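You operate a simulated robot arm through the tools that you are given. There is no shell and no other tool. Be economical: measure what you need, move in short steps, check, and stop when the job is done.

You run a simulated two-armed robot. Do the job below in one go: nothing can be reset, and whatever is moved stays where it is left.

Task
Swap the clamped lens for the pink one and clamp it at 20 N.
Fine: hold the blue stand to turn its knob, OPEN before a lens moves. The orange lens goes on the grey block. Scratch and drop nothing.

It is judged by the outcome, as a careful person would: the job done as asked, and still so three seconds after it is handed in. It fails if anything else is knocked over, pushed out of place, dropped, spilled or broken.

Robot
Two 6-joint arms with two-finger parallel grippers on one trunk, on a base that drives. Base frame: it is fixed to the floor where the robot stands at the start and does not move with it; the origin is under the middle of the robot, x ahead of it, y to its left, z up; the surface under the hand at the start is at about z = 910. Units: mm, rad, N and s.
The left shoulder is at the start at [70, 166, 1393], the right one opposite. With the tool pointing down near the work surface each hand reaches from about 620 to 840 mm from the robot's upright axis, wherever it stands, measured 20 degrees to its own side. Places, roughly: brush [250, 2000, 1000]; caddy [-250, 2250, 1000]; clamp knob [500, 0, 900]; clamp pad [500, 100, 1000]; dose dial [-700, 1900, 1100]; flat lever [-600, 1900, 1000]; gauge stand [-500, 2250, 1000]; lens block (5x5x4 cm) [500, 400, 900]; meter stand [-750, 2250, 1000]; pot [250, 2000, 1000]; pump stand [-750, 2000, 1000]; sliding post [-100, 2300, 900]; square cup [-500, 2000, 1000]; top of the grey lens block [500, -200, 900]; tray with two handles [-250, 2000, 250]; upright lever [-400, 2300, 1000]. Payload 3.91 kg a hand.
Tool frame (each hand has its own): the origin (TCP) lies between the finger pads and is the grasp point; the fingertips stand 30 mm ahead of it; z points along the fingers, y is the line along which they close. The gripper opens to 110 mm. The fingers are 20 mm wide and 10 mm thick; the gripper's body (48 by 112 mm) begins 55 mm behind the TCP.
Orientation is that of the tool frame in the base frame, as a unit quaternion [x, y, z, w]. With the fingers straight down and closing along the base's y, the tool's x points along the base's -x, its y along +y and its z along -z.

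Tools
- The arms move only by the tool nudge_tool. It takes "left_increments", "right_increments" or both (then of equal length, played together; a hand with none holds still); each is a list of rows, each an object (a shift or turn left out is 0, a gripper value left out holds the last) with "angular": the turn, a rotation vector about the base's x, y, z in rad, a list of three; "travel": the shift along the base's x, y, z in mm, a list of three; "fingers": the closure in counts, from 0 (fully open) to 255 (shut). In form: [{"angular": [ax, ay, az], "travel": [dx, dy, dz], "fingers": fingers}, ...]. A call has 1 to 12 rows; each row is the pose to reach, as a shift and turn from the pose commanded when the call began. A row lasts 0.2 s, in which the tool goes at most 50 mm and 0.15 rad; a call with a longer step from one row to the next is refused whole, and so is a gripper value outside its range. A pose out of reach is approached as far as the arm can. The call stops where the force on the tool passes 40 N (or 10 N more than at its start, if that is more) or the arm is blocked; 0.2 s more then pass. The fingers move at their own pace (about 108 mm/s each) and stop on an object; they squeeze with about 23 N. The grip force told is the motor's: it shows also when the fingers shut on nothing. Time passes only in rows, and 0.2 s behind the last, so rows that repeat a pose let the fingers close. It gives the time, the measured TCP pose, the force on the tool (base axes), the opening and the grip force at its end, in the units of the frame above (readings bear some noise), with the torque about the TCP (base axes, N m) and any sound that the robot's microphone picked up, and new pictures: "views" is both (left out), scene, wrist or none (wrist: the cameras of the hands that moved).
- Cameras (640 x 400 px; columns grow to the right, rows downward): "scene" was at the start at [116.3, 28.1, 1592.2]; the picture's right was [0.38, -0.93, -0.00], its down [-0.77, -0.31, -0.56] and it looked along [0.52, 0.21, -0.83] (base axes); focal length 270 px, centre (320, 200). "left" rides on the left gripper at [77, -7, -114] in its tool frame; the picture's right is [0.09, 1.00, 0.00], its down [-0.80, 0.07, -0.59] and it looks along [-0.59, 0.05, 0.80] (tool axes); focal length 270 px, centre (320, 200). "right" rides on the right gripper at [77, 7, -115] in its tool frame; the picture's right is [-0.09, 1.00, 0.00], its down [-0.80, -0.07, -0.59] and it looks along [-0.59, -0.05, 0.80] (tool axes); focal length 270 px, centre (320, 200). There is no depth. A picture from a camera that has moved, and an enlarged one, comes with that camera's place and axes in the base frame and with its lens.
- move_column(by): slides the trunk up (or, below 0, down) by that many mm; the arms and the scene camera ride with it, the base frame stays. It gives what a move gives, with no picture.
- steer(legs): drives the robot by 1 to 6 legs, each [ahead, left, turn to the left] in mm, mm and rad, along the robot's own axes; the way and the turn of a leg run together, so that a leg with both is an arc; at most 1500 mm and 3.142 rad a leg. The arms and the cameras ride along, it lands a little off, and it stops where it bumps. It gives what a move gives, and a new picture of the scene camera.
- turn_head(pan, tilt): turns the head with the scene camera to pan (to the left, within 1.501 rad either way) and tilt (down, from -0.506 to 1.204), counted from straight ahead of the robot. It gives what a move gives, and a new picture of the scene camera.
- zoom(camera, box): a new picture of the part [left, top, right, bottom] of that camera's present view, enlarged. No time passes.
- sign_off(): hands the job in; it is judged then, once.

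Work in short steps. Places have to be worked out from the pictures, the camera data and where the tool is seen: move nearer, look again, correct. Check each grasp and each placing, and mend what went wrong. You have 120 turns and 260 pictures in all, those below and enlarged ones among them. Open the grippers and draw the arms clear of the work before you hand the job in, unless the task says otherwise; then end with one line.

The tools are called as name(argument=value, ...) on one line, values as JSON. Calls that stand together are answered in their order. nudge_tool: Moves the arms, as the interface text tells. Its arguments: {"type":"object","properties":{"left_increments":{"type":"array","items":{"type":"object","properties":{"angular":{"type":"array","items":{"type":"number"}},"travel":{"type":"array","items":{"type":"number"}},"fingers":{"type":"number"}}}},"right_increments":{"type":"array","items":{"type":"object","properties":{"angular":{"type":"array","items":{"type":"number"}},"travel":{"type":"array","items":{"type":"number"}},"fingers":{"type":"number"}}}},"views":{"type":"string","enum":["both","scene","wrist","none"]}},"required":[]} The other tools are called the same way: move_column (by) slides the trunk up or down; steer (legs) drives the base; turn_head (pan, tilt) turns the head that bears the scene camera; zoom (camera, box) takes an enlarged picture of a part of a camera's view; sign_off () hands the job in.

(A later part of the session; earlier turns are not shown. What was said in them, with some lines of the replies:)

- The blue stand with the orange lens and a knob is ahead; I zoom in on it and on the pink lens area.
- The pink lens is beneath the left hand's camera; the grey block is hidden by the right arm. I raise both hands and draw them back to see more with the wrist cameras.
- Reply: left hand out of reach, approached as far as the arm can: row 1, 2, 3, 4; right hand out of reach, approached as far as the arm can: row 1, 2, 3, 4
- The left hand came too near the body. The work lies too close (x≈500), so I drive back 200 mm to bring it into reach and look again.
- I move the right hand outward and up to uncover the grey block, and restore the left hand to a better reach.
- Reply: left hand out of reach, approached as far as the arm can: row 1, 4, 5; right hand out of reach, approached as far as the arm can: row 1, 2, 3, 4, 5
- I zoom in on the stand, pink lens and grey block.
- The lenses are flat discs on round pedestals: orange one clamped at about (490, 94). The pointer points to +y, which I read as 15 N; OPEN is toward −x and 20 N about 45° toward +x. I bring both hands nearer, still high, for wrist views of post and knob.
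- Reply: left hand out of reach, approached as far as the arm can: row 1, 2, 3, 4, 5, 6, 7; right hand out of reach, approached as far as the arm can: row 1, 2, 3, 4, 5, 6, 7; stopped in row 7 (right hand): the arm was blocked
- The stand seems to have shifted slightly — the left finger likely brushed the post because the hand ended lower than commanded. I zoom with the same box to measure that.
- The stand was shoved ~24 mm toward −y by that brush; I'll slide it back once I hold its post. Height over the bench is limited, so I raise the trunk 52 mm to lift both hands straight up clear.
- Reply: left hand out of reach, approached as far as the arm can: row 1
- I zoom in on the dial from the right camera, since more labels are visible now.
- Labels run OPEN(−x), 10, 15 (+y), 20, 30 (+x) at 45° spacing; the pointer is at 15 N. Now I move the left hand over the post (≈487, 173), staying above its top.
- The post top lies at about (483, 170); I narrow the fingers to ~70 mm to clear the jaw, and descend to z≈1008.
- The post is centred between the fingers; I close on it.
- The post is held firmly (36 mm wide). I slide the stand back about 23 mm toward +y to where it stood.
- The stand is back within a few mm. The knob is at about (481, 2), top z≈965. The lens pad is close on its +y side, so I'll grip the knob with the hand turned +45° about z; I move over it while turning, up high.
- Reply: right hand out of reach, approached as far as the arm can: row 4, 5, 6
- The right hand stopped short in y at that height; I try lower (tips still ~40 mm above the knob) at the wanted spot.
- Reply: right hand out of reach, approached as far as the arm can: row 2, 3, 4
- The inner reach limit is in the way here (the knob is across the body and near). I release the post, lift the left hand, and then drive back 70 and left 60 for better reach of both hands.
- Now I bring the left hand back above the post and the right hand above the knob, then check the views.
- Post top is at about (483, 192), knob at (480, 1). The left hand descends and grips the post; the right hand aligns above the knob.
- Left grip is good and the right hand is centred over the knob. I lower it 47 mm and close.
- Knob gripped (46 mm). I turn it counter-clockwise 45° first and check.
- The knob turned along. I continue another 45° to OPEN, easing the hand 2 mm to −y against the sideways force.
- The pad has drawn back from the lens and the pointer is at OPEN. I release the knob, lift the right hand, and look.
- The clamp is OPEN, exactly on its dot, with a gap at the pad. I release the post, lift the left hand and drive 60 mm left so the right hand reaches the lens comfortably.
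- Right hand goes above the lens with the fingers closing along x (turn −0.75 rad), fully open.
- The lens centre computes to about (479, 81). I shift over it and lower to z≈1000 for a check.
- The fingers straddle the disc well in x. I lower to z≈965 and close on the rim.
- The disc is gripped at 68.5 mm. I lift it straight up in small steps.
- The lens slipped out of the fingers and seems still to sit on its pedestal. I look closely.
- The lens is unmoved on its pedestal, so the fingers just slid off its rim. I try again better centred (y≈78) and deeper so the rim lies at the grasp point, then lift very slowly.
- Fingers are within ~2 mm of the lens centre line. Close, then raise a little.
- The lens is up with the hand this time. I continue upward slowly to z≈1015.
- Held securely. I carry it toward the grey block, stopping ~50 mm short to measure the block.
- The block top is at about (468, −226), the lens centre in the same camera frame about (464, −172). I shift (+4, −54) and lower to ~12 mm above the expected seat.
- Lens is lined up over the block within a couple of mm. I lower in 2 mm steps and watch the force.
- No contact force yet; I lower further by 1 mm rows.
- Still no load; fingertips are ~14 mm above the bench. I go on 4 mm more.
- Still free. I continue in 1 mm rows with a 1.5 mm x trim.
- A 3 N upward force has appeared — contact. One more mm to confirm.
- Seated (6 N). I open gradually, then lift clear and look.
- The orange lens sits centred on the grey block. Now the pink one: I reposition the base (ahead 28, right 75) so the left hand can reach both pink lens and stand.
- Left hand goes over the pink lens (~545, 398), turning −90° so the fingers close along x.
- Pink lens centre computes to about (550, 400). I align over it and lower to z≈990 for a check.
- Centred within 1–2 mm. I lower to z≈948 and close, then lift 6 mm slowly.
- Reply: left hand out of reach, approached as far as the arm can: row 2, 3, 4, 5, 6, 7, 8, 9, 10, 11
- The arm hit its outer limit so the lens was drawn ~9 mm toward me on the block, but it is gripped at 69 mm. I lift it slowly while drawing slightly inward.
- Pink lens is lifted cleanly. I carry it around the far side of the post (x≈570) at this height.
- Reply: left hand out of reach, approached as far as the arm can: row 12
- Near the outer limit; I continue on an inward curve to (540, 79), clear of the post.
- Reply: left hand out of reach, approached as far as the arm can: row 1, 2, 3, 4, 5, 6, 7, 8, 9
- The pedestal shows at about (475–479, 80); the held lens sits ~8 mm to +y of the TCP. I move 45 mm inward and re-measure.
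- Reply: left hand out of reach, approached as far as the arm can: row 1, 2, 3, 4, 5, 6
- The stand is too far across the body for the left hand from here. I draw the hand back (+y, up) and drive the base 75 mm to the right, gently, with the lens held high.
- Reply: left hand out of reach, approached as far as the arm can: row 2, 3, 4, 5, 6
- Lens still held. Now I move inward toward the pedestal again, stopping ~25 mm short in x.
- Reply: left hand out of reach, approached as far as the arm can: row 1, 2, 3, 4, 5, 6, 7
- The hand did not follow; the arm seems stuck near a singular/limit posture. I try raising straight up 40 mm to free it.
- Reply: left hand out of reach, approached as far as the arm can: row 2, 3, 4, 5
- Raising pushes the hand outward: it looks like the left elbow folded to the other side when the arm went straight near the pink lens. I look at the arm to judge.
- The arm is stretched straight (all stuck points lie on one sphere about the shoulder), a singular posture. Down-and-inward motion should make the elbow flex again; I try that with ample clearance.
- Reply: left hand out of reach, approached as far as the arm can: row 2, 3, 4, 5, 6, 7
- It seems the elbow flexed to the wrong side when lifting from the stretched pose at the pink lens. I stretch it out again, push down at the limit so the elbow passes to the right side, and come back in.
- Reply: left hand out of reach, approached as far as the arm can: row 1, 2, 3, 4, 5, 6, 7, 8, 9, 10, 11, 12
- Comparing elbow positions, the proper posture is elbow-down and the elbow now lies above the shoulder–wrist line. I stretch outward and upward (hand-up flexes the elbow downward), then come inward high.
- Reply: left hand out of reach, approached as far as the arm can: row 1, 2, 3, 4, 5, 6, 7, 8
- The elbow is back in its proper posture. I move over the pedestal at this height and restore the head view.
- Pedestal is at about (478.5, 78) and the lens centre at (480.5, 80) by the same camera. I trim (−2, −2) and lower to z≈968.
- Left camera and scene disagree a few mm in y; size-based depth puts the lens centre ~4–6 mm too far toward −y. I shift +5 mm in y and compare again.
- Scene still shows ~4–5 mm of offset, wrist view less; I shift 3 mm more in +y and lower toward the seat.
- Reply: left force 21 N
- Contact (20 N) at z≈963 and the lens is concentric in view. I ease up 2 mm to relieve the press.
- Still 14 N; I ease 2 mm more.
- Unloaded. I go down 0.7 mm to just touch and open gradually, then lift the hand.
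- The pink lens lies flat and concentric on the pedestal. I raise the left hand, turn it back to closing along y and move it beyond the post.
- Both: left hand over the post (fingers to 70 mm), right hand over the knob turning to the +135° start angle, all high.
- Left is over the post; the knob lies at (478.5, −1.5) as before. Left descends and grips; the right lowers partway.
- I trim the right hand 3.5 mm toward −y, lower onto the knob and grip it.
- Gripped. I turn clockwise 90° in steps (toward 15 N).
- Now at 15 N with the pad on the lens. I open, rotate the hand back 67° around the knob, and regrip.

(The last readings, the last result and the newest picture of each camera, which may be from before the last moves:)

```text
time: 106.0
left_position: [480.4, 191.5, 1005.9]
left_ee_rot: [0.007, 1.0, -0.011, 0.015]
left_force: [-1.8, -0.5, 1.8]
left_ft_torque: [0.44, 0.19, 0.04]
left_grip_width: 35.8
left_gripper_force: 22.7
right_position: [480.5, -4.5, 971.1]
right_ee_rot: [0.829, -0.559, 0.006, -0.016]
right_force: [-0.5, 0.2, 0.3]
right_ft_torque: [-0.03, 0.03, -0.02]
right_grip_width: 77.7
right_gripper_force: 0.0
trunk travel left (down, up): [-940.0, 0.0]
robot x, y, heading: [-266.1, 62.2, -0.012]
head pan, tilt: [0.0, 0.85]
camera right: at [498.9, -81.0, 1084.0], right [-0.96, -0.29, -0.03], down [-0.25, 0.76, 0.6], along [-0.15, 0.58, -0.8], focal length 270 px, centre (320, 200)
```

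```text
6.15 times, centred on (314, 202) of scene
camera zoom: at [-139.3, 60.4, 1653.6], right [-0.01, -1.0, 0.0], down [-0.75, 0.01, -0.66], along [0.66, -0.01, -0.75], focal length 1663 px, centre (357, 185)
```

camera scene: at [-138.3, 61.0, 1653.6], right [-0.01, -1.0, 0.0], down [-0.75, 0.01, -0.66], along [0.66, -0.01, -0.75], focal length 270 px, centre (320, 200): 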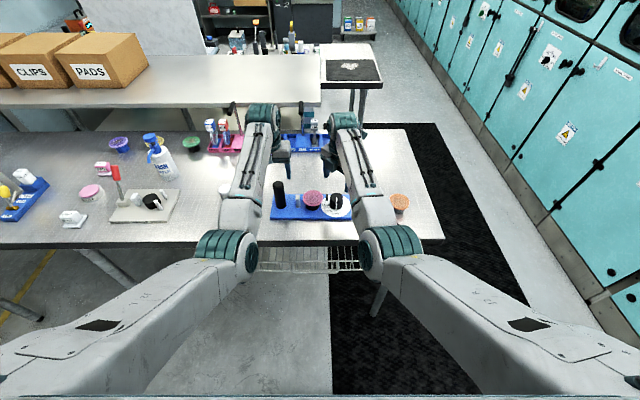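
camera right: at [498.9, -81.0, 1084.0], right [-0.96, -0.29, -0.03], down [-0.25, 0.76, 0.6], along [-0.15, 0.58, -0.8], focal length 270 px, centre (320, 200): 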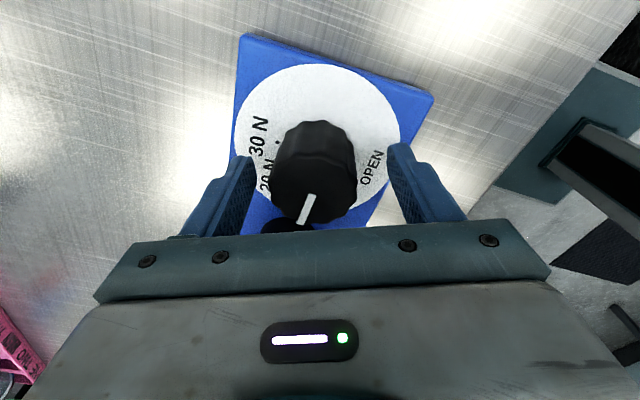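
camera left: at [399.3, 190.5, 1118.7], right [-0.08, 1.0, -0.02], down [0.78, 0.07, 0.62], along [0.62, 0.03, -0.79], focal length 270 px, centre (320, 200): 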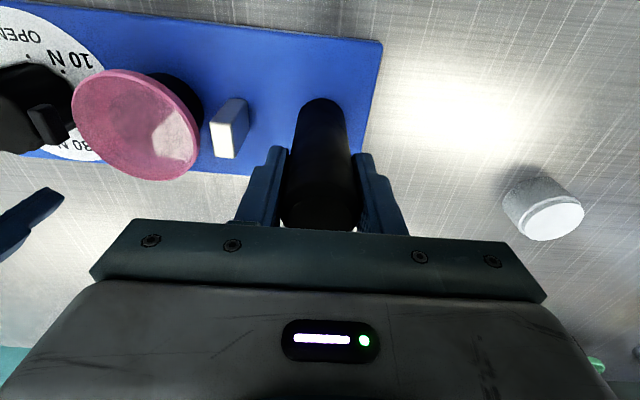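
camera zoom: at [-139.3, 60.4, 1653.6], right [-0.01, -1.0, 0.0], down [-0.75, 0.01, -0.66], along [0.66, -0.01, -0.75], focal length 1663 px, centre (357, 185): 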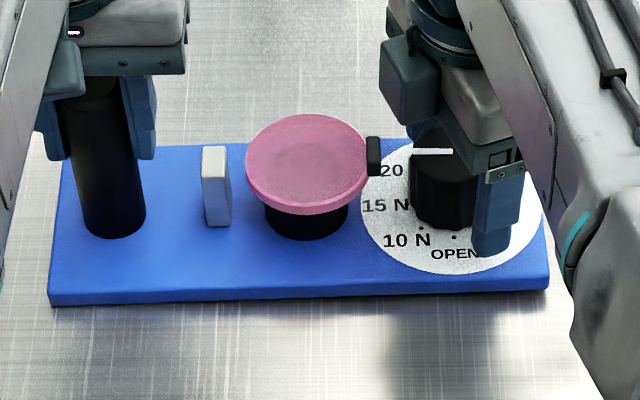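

Pointer at 15 N as expected. Regrip and turn a further 45° clockwise to 20 N.

nudge_tool(right_increments=[{"fingers": 255}, {"fingers": 255}, {"fingers": 255}, {"angular": [0, 0, -0.131]}, {"angular": [0, 0, -0.262]}, {"angular": [0, 0, -0.393]}, {"angular": [0, 0, -0.524]}, {"angular": [0, 0, -0.655]}, {"angular": [0, 0, -0.785]}, {"angular": [0, 0, -0.785]}], views="wrist")

nudge_tool(right_increments=[{"fingers": 75}, {"fingers": 75}, {"travel": [0, 0, 30], "fingers": 75}, {"travel": [0, 0, 65], "fingers": 75}, {"travel": [0, 0, 95], "fingers": 75}], views="wrist")

zoom(camera="right", box=[230, 50, 410, 180])

zoom(camera="scene", box=[262, 170, 366, 235])

```text
time: 108.2
left_position: [480.3, 192.8, 1006.1]
left_ee_rot: [0.006, 1.0, -0.01, 0.016]
left_force: [1.5, -7.5, 0.3]
left_ft_torque: [0.64, -0.33, 0.12]
left_grip_width: 35.9
left_gripper_force: 22.7
right_position: [480.5, -3.3, 969.7]
right_ee_rot: [-0.552, 0.834, -0.011, 0.012]
right_force: [-1.8, 8.2, 3.4]
right_ft_torque: [0.42, 0.63, 0.03]
right_grip_width: 45.9
right_gripper_force: 22.8
trunk travel left (down, up): [-940.0, 0.0]
robot x, y, heading: [-268.5, 58.6, -0.011]
head pan, tilt: [0.0, 0.85]
camera right: at [439.9, -71.4, 1083.8], right [-0.88, 0.47, -0.03], down [0.36, 0.71, 0.6], along [0.31, 0.52, -0.8], focal length 270 px, centre (320, 200)
```

right: 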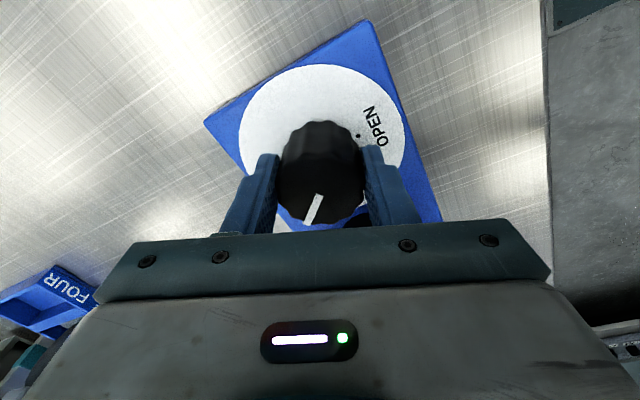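

```text
time: 109.4
left_position: [480.9, 192.7, 1005.4]
left_ee_rot: [0.006, 1.0, -0.01, 0.016]
left_force: [0.2, 2.0, 3.2]
left_ft_torque: [0.79, 0.27, -0.08]
left_grip_width: 35.8
left_gripper_force: 22.9
right_position: [480.6, -3.9, 1066.3]
right_ee_rot: [-0.552, 0.834, -0.012, 0.011]
right_force: [0.0, 0.5, -0.4]
right_ft_torque: [-0.03, 0.01, 0.03]
right_grip_width: 77.7
right_gripper_force: 0.1
trunk travel left (down, up): [-940.0, 0.0]
robot x, y, heading: [-265.8, 59.4, -0.015]
head pan, tilt: [0.0, 0.85]
camera right: at [440.5, -71.2, 1178.4], right [-0.88, 0.47, -0.03], down [0.36, 0.71, 0.6], along [0.3, 0.52, -0.8], focal length 270 px, centre (320, 200)
```

right: 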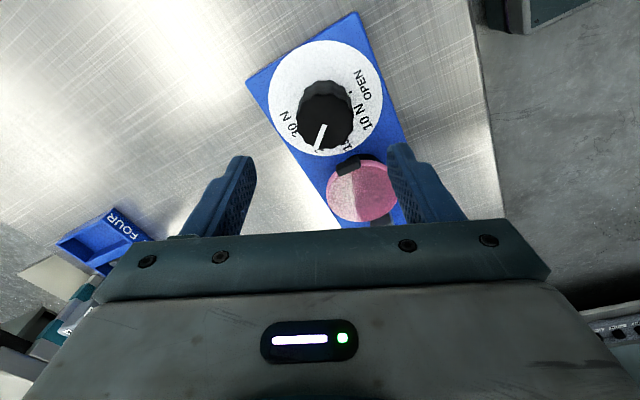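

```text
3.08 times, centred on (320, 115) of right
camera zoom: at [440.5, -71.2, 1178.4], right [-0.88, 0.47, -0.03], down [0.36, 0.71, 0.6], along [0.3, 0.52, -0.8], focal length 832 px, centre (320, 462)
```

zoom: 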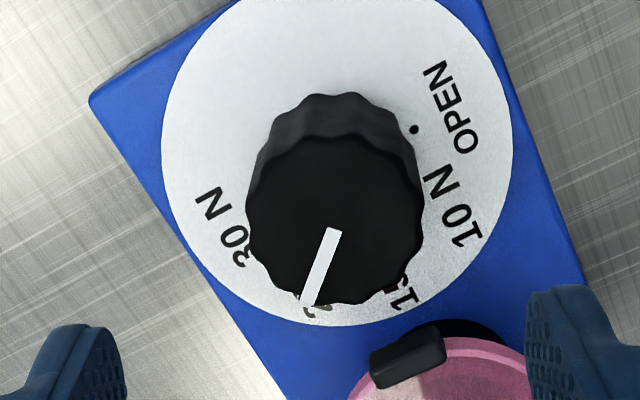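

```text
6.15 times, centred on (314, 202) of scene
camera zoom: at [-139.1, 61.2, 1653.6], right [-0.01, -1.0, 0.0], down [-0.75, 0.01, -0.66], along [0.66, -0.01, -0.75], focal length 1663 px, centre (357, 185)
```

zoom: 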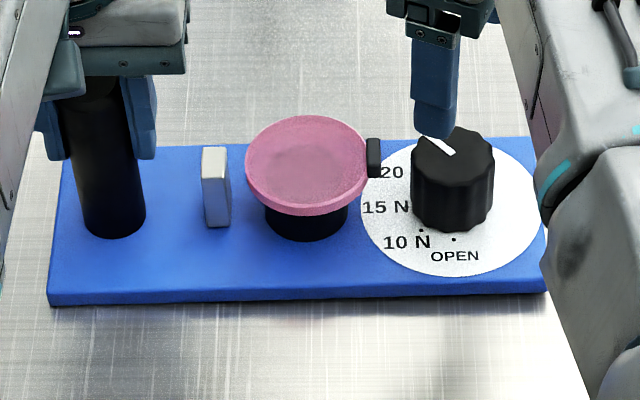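

Pointer is near 20 N. To check precisely I turn the (free, raised) right hand so its camera views the 20/30 N side of the dial.

nudge_tool(right_increments=[{"angular": [0, 0, 0.13]}, {"angular": [0, 0, 0.26]}, {"angular": [0, 0, 0.39]}, {"angular": [0, 0, 0.52]}, {"angular": [0, 0, 0.65]}, {"angular": [0, 0, 0.78]}, {"angular": [0, 0, 0.91]}, {"angular": [0, 0, 1.04]}, {"angular": [0, 0, 1.17]}, {"angular": [0, 0, 1.3]}], views="wrist")

zoom(camera="right", box=[250, 30, 410, 160])

zoom(camera="left", box=[0, 0, 210, 160])

```text
time: 111.6
left_position: [480.1, 192.2, 1006.9]
left_ee_rot: [0.005, 1.0, -0.011, 0.016]
left_force: [-0.4, 0.5, 2.7]
left_ft_torque: [0.64, 0.0, 0.0]
left_grip_width: 35.8
left_gripper_force: 23.3
right_position: [480.6, -3.4, 1066.1]
right_ee_rot: [0.945, -0.328, 0.003, -0.017]
right_force: [1.1, 0.2, 0.2]
right_ft_torque: [0.02, 0.0, 0.03]
right_grip_width: 77.7
right_gripper_force: 0.0
trunk travel left (down, up): [-940.0, 0.0]
robot x, y, heading: [-266.1, 62.5, -0.008]
head pan, tilt: [0.0, 0.85]
camera right: at [534.8, -60.4, 1178.6], right [-0.69, -0.73, -0.03], down [-0.59, 0.53, 0.6], along [-0.42, 0.43, -0.8], focal length 270 px, centre (320, 200)
```

right: 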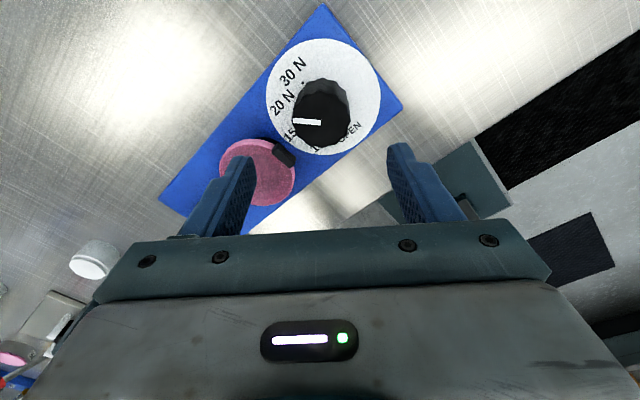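

```text
3.08 times, centred on (330, 95) of right
camera zoom: at [534.8, -60.4, 1178.6], right [-0.69, -0.73, -0.03], down [-0.59, 0.53, 0.6], along [-0.42, 0.43, -0.8], focal length 832 px, centre (289, 523)
```

zoom: 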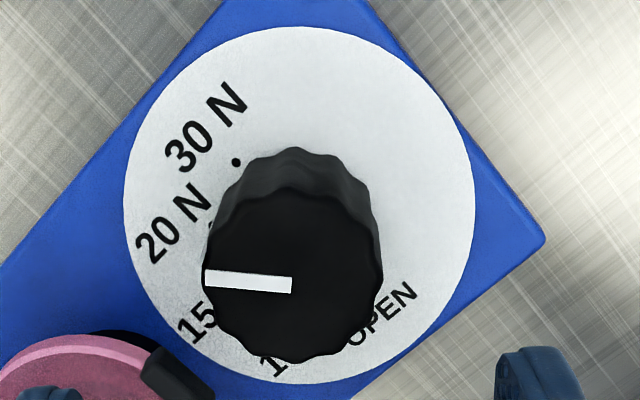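

```text
2.50 times, centred on (105, 80) of left
camera zoom: at [399.3, 190.0, 1118.6], right [-0.08, 1.0, -0.02], down [0.78, 0.07, 0.62], along [0.62, 0.03, -0.79], focal length 676 px, centre (858, 500)
```

zoom: 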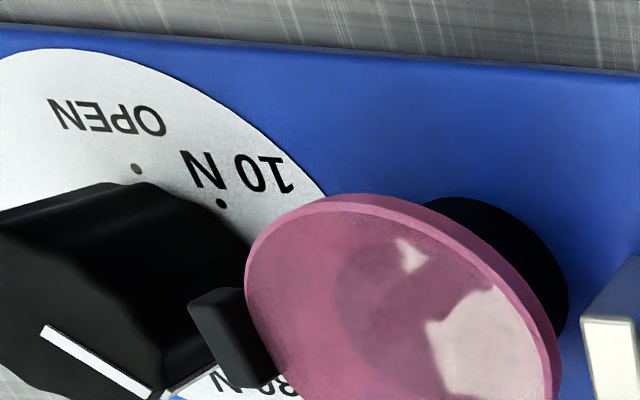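

Projected to the base frame the pointer is ~45° from +y (40–48°), matching the 20 N mark; the measured turns were exactly 90°+45° from OPEN. I release the post and draw both hands clear.

nudge_tool(left_increments=[{"fingers": 116}, {"fingers": 116}, {"travel": [0, 0, 30], "fingers": 116}, {"travel": [0, 0, 60], "fingers": 116}, {"travel": [0, 0, 78], "fingers": 116}, {"travel": [0, 35, 78], "fingers": 0}, {"travel": [0, 70, 78], "fingers": 0}, {"travel": [0, 105, 78], "fingers": 0}, {"travel": [0, 130, 78], "fingers": 0}], right_increments=[{"travel": [0, 0, 5]}, {"travel": [0, 0, 8]}, {"travel": [0, -20, 8]}, {"travel": [0, -50, 8]}, {"travel": [0, -85, 8]}, {"travel": [0, -120, 8]}, {"travel": [0, -155, 8], "fingers": 0}, {"travel": [0, -190, 8], "fingers": 0}, {"travel": [0, -220, 8], "fingers": 0}], views="both")

zoom(camera="scene", box=[262, 170, 366, 235])

zoom(camera="scene", box=[366, 180, 430, 220])

```text
time: 113.6
left_position: [479.0, 323.2, 1083.6]
left_ee_rot: [0.006, 1.0, -0.01, 0.016]
left_force: [0.3, -0.7, -0.3]
left_ft_torque: [0.03, -0.02, -0.01]
left_grip_width: 109.9
left_gripper_force: 0.0
right_position: [481.5, -225.1, 1071.4]
right_ee_rot: [0.944, -0.329, 0.001, -0.017]
right_force: [0.3, -0.6, 1.3]
right_ft_torque: [0.02, 0.0, 0.01]
right_grip_width: 109.9
right_gripper_force: 0.0
trunk travel left (down, up): [-940.0, 0.0]
robot x, y, heading: [-263.7, 59.2, -0.013]
head pan, tilt: [0.0, 0.85]
camera scene: at [-138.3, 60.8, 1653.6], right [-0.01, -1.0, 0.0], down [-0.75, 0.01, -0.66], along [0.66, -0.01, -0.75], focal length 270 px, centre (320, 200)
camera right: at [535.1, -281.7, 1184.5], right [-0.69, -0.72, -0.03], down [-0.59, 0.54, 0.6], along [-0.42, 0.43, -0.8], focal length 270 px, centre (320, 200)
camera left: at [398.3, 320.3, 1196.3], right [-0.08, 1.0, -0.02], down [0.78, 0.07, 0.62], along [0.62, 0.03, -0.79], focal length 270 px, centre (320, 200)
```

scene: 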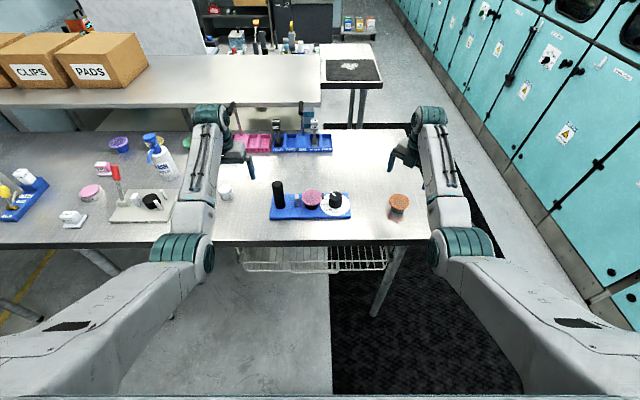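
right: 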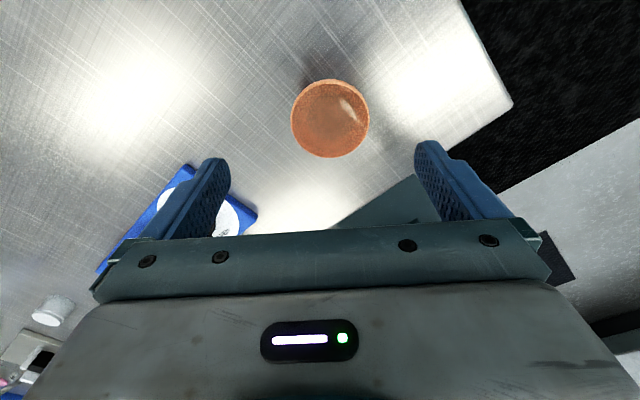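
left: 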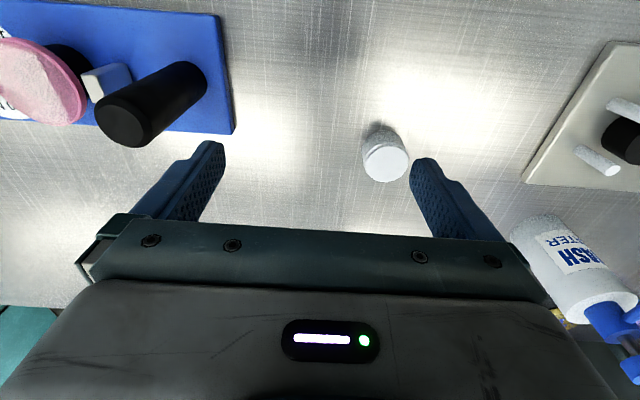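

```text
6.15 times, centred on (314, 202) of scene
camera zoom: at [-138.3, 60.8, 1653.6], right [-0.01, -1.0, 0.0], down [-0.75, 0.01, -0.66], along [0.66, -0.01, -0.75], focal length 1663 px, centre (357, 185)
```

zoom: 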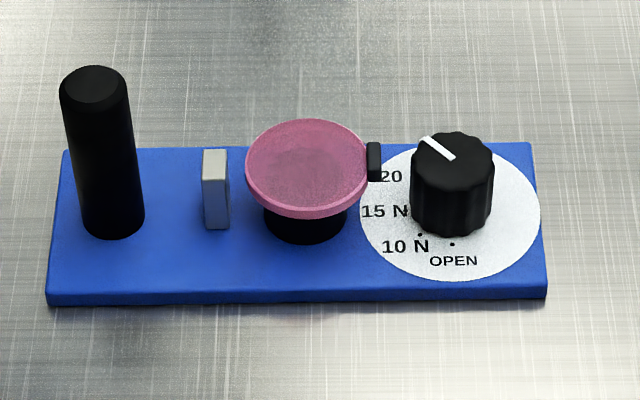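

```text
10.00 times, centred on (398, 200) of scene
camera zoom: at [-138.3, 60.8, 1653.6], right [-0.01, -1.0, 0.0], down [-0.75, 0.01, -0.66], along [0.66, -0.01, -0.75], focal length 2702 px, centre (-460, 200)
```

zoom: 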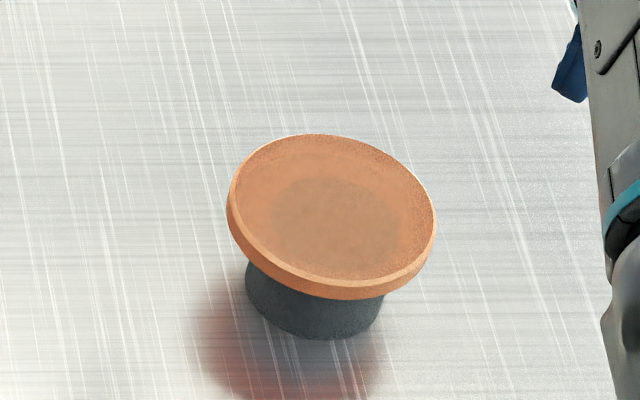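

Everything stands well. I zoom closer on the knob to judge whether the pointer is short of 20 N.

zoom(camera="scene", box=[318, 185, 350, 220])

```text
11.43 times, centred on (334, 202) of scene
camera zoom: at [-138.3, 60.8, 1653.6], right [-0.01, -1.0, 0.0], down [-0.75, 0.01, -0.66], along [0.66, -0.01, -0.75], focal length 3088 px, centre (160, 171)
```

zoom: 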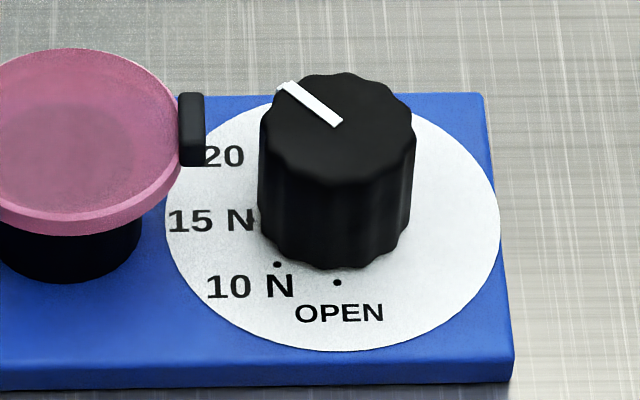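

The pointer projects to 44° from the 15 N direction, so it is on the 20 N mark. Both lenses are seated, the hands are open and clear, and I hand in.

sign_off()

```text
The job is handed in.
```

The pink lens is clamped in the blue stand with the knob on the 20 N mark, and the orange lens sits on the grey block. While approaching, my left hand nudged the stand about 24 mm, and I slid it back to within a few mm of where it was. The pink lens also slid about 9 mm on its block as I gripped it, and it was pressed onto the stand at about 20 N before I eased off. I saw no scratches in the pictures and dropped nothing.
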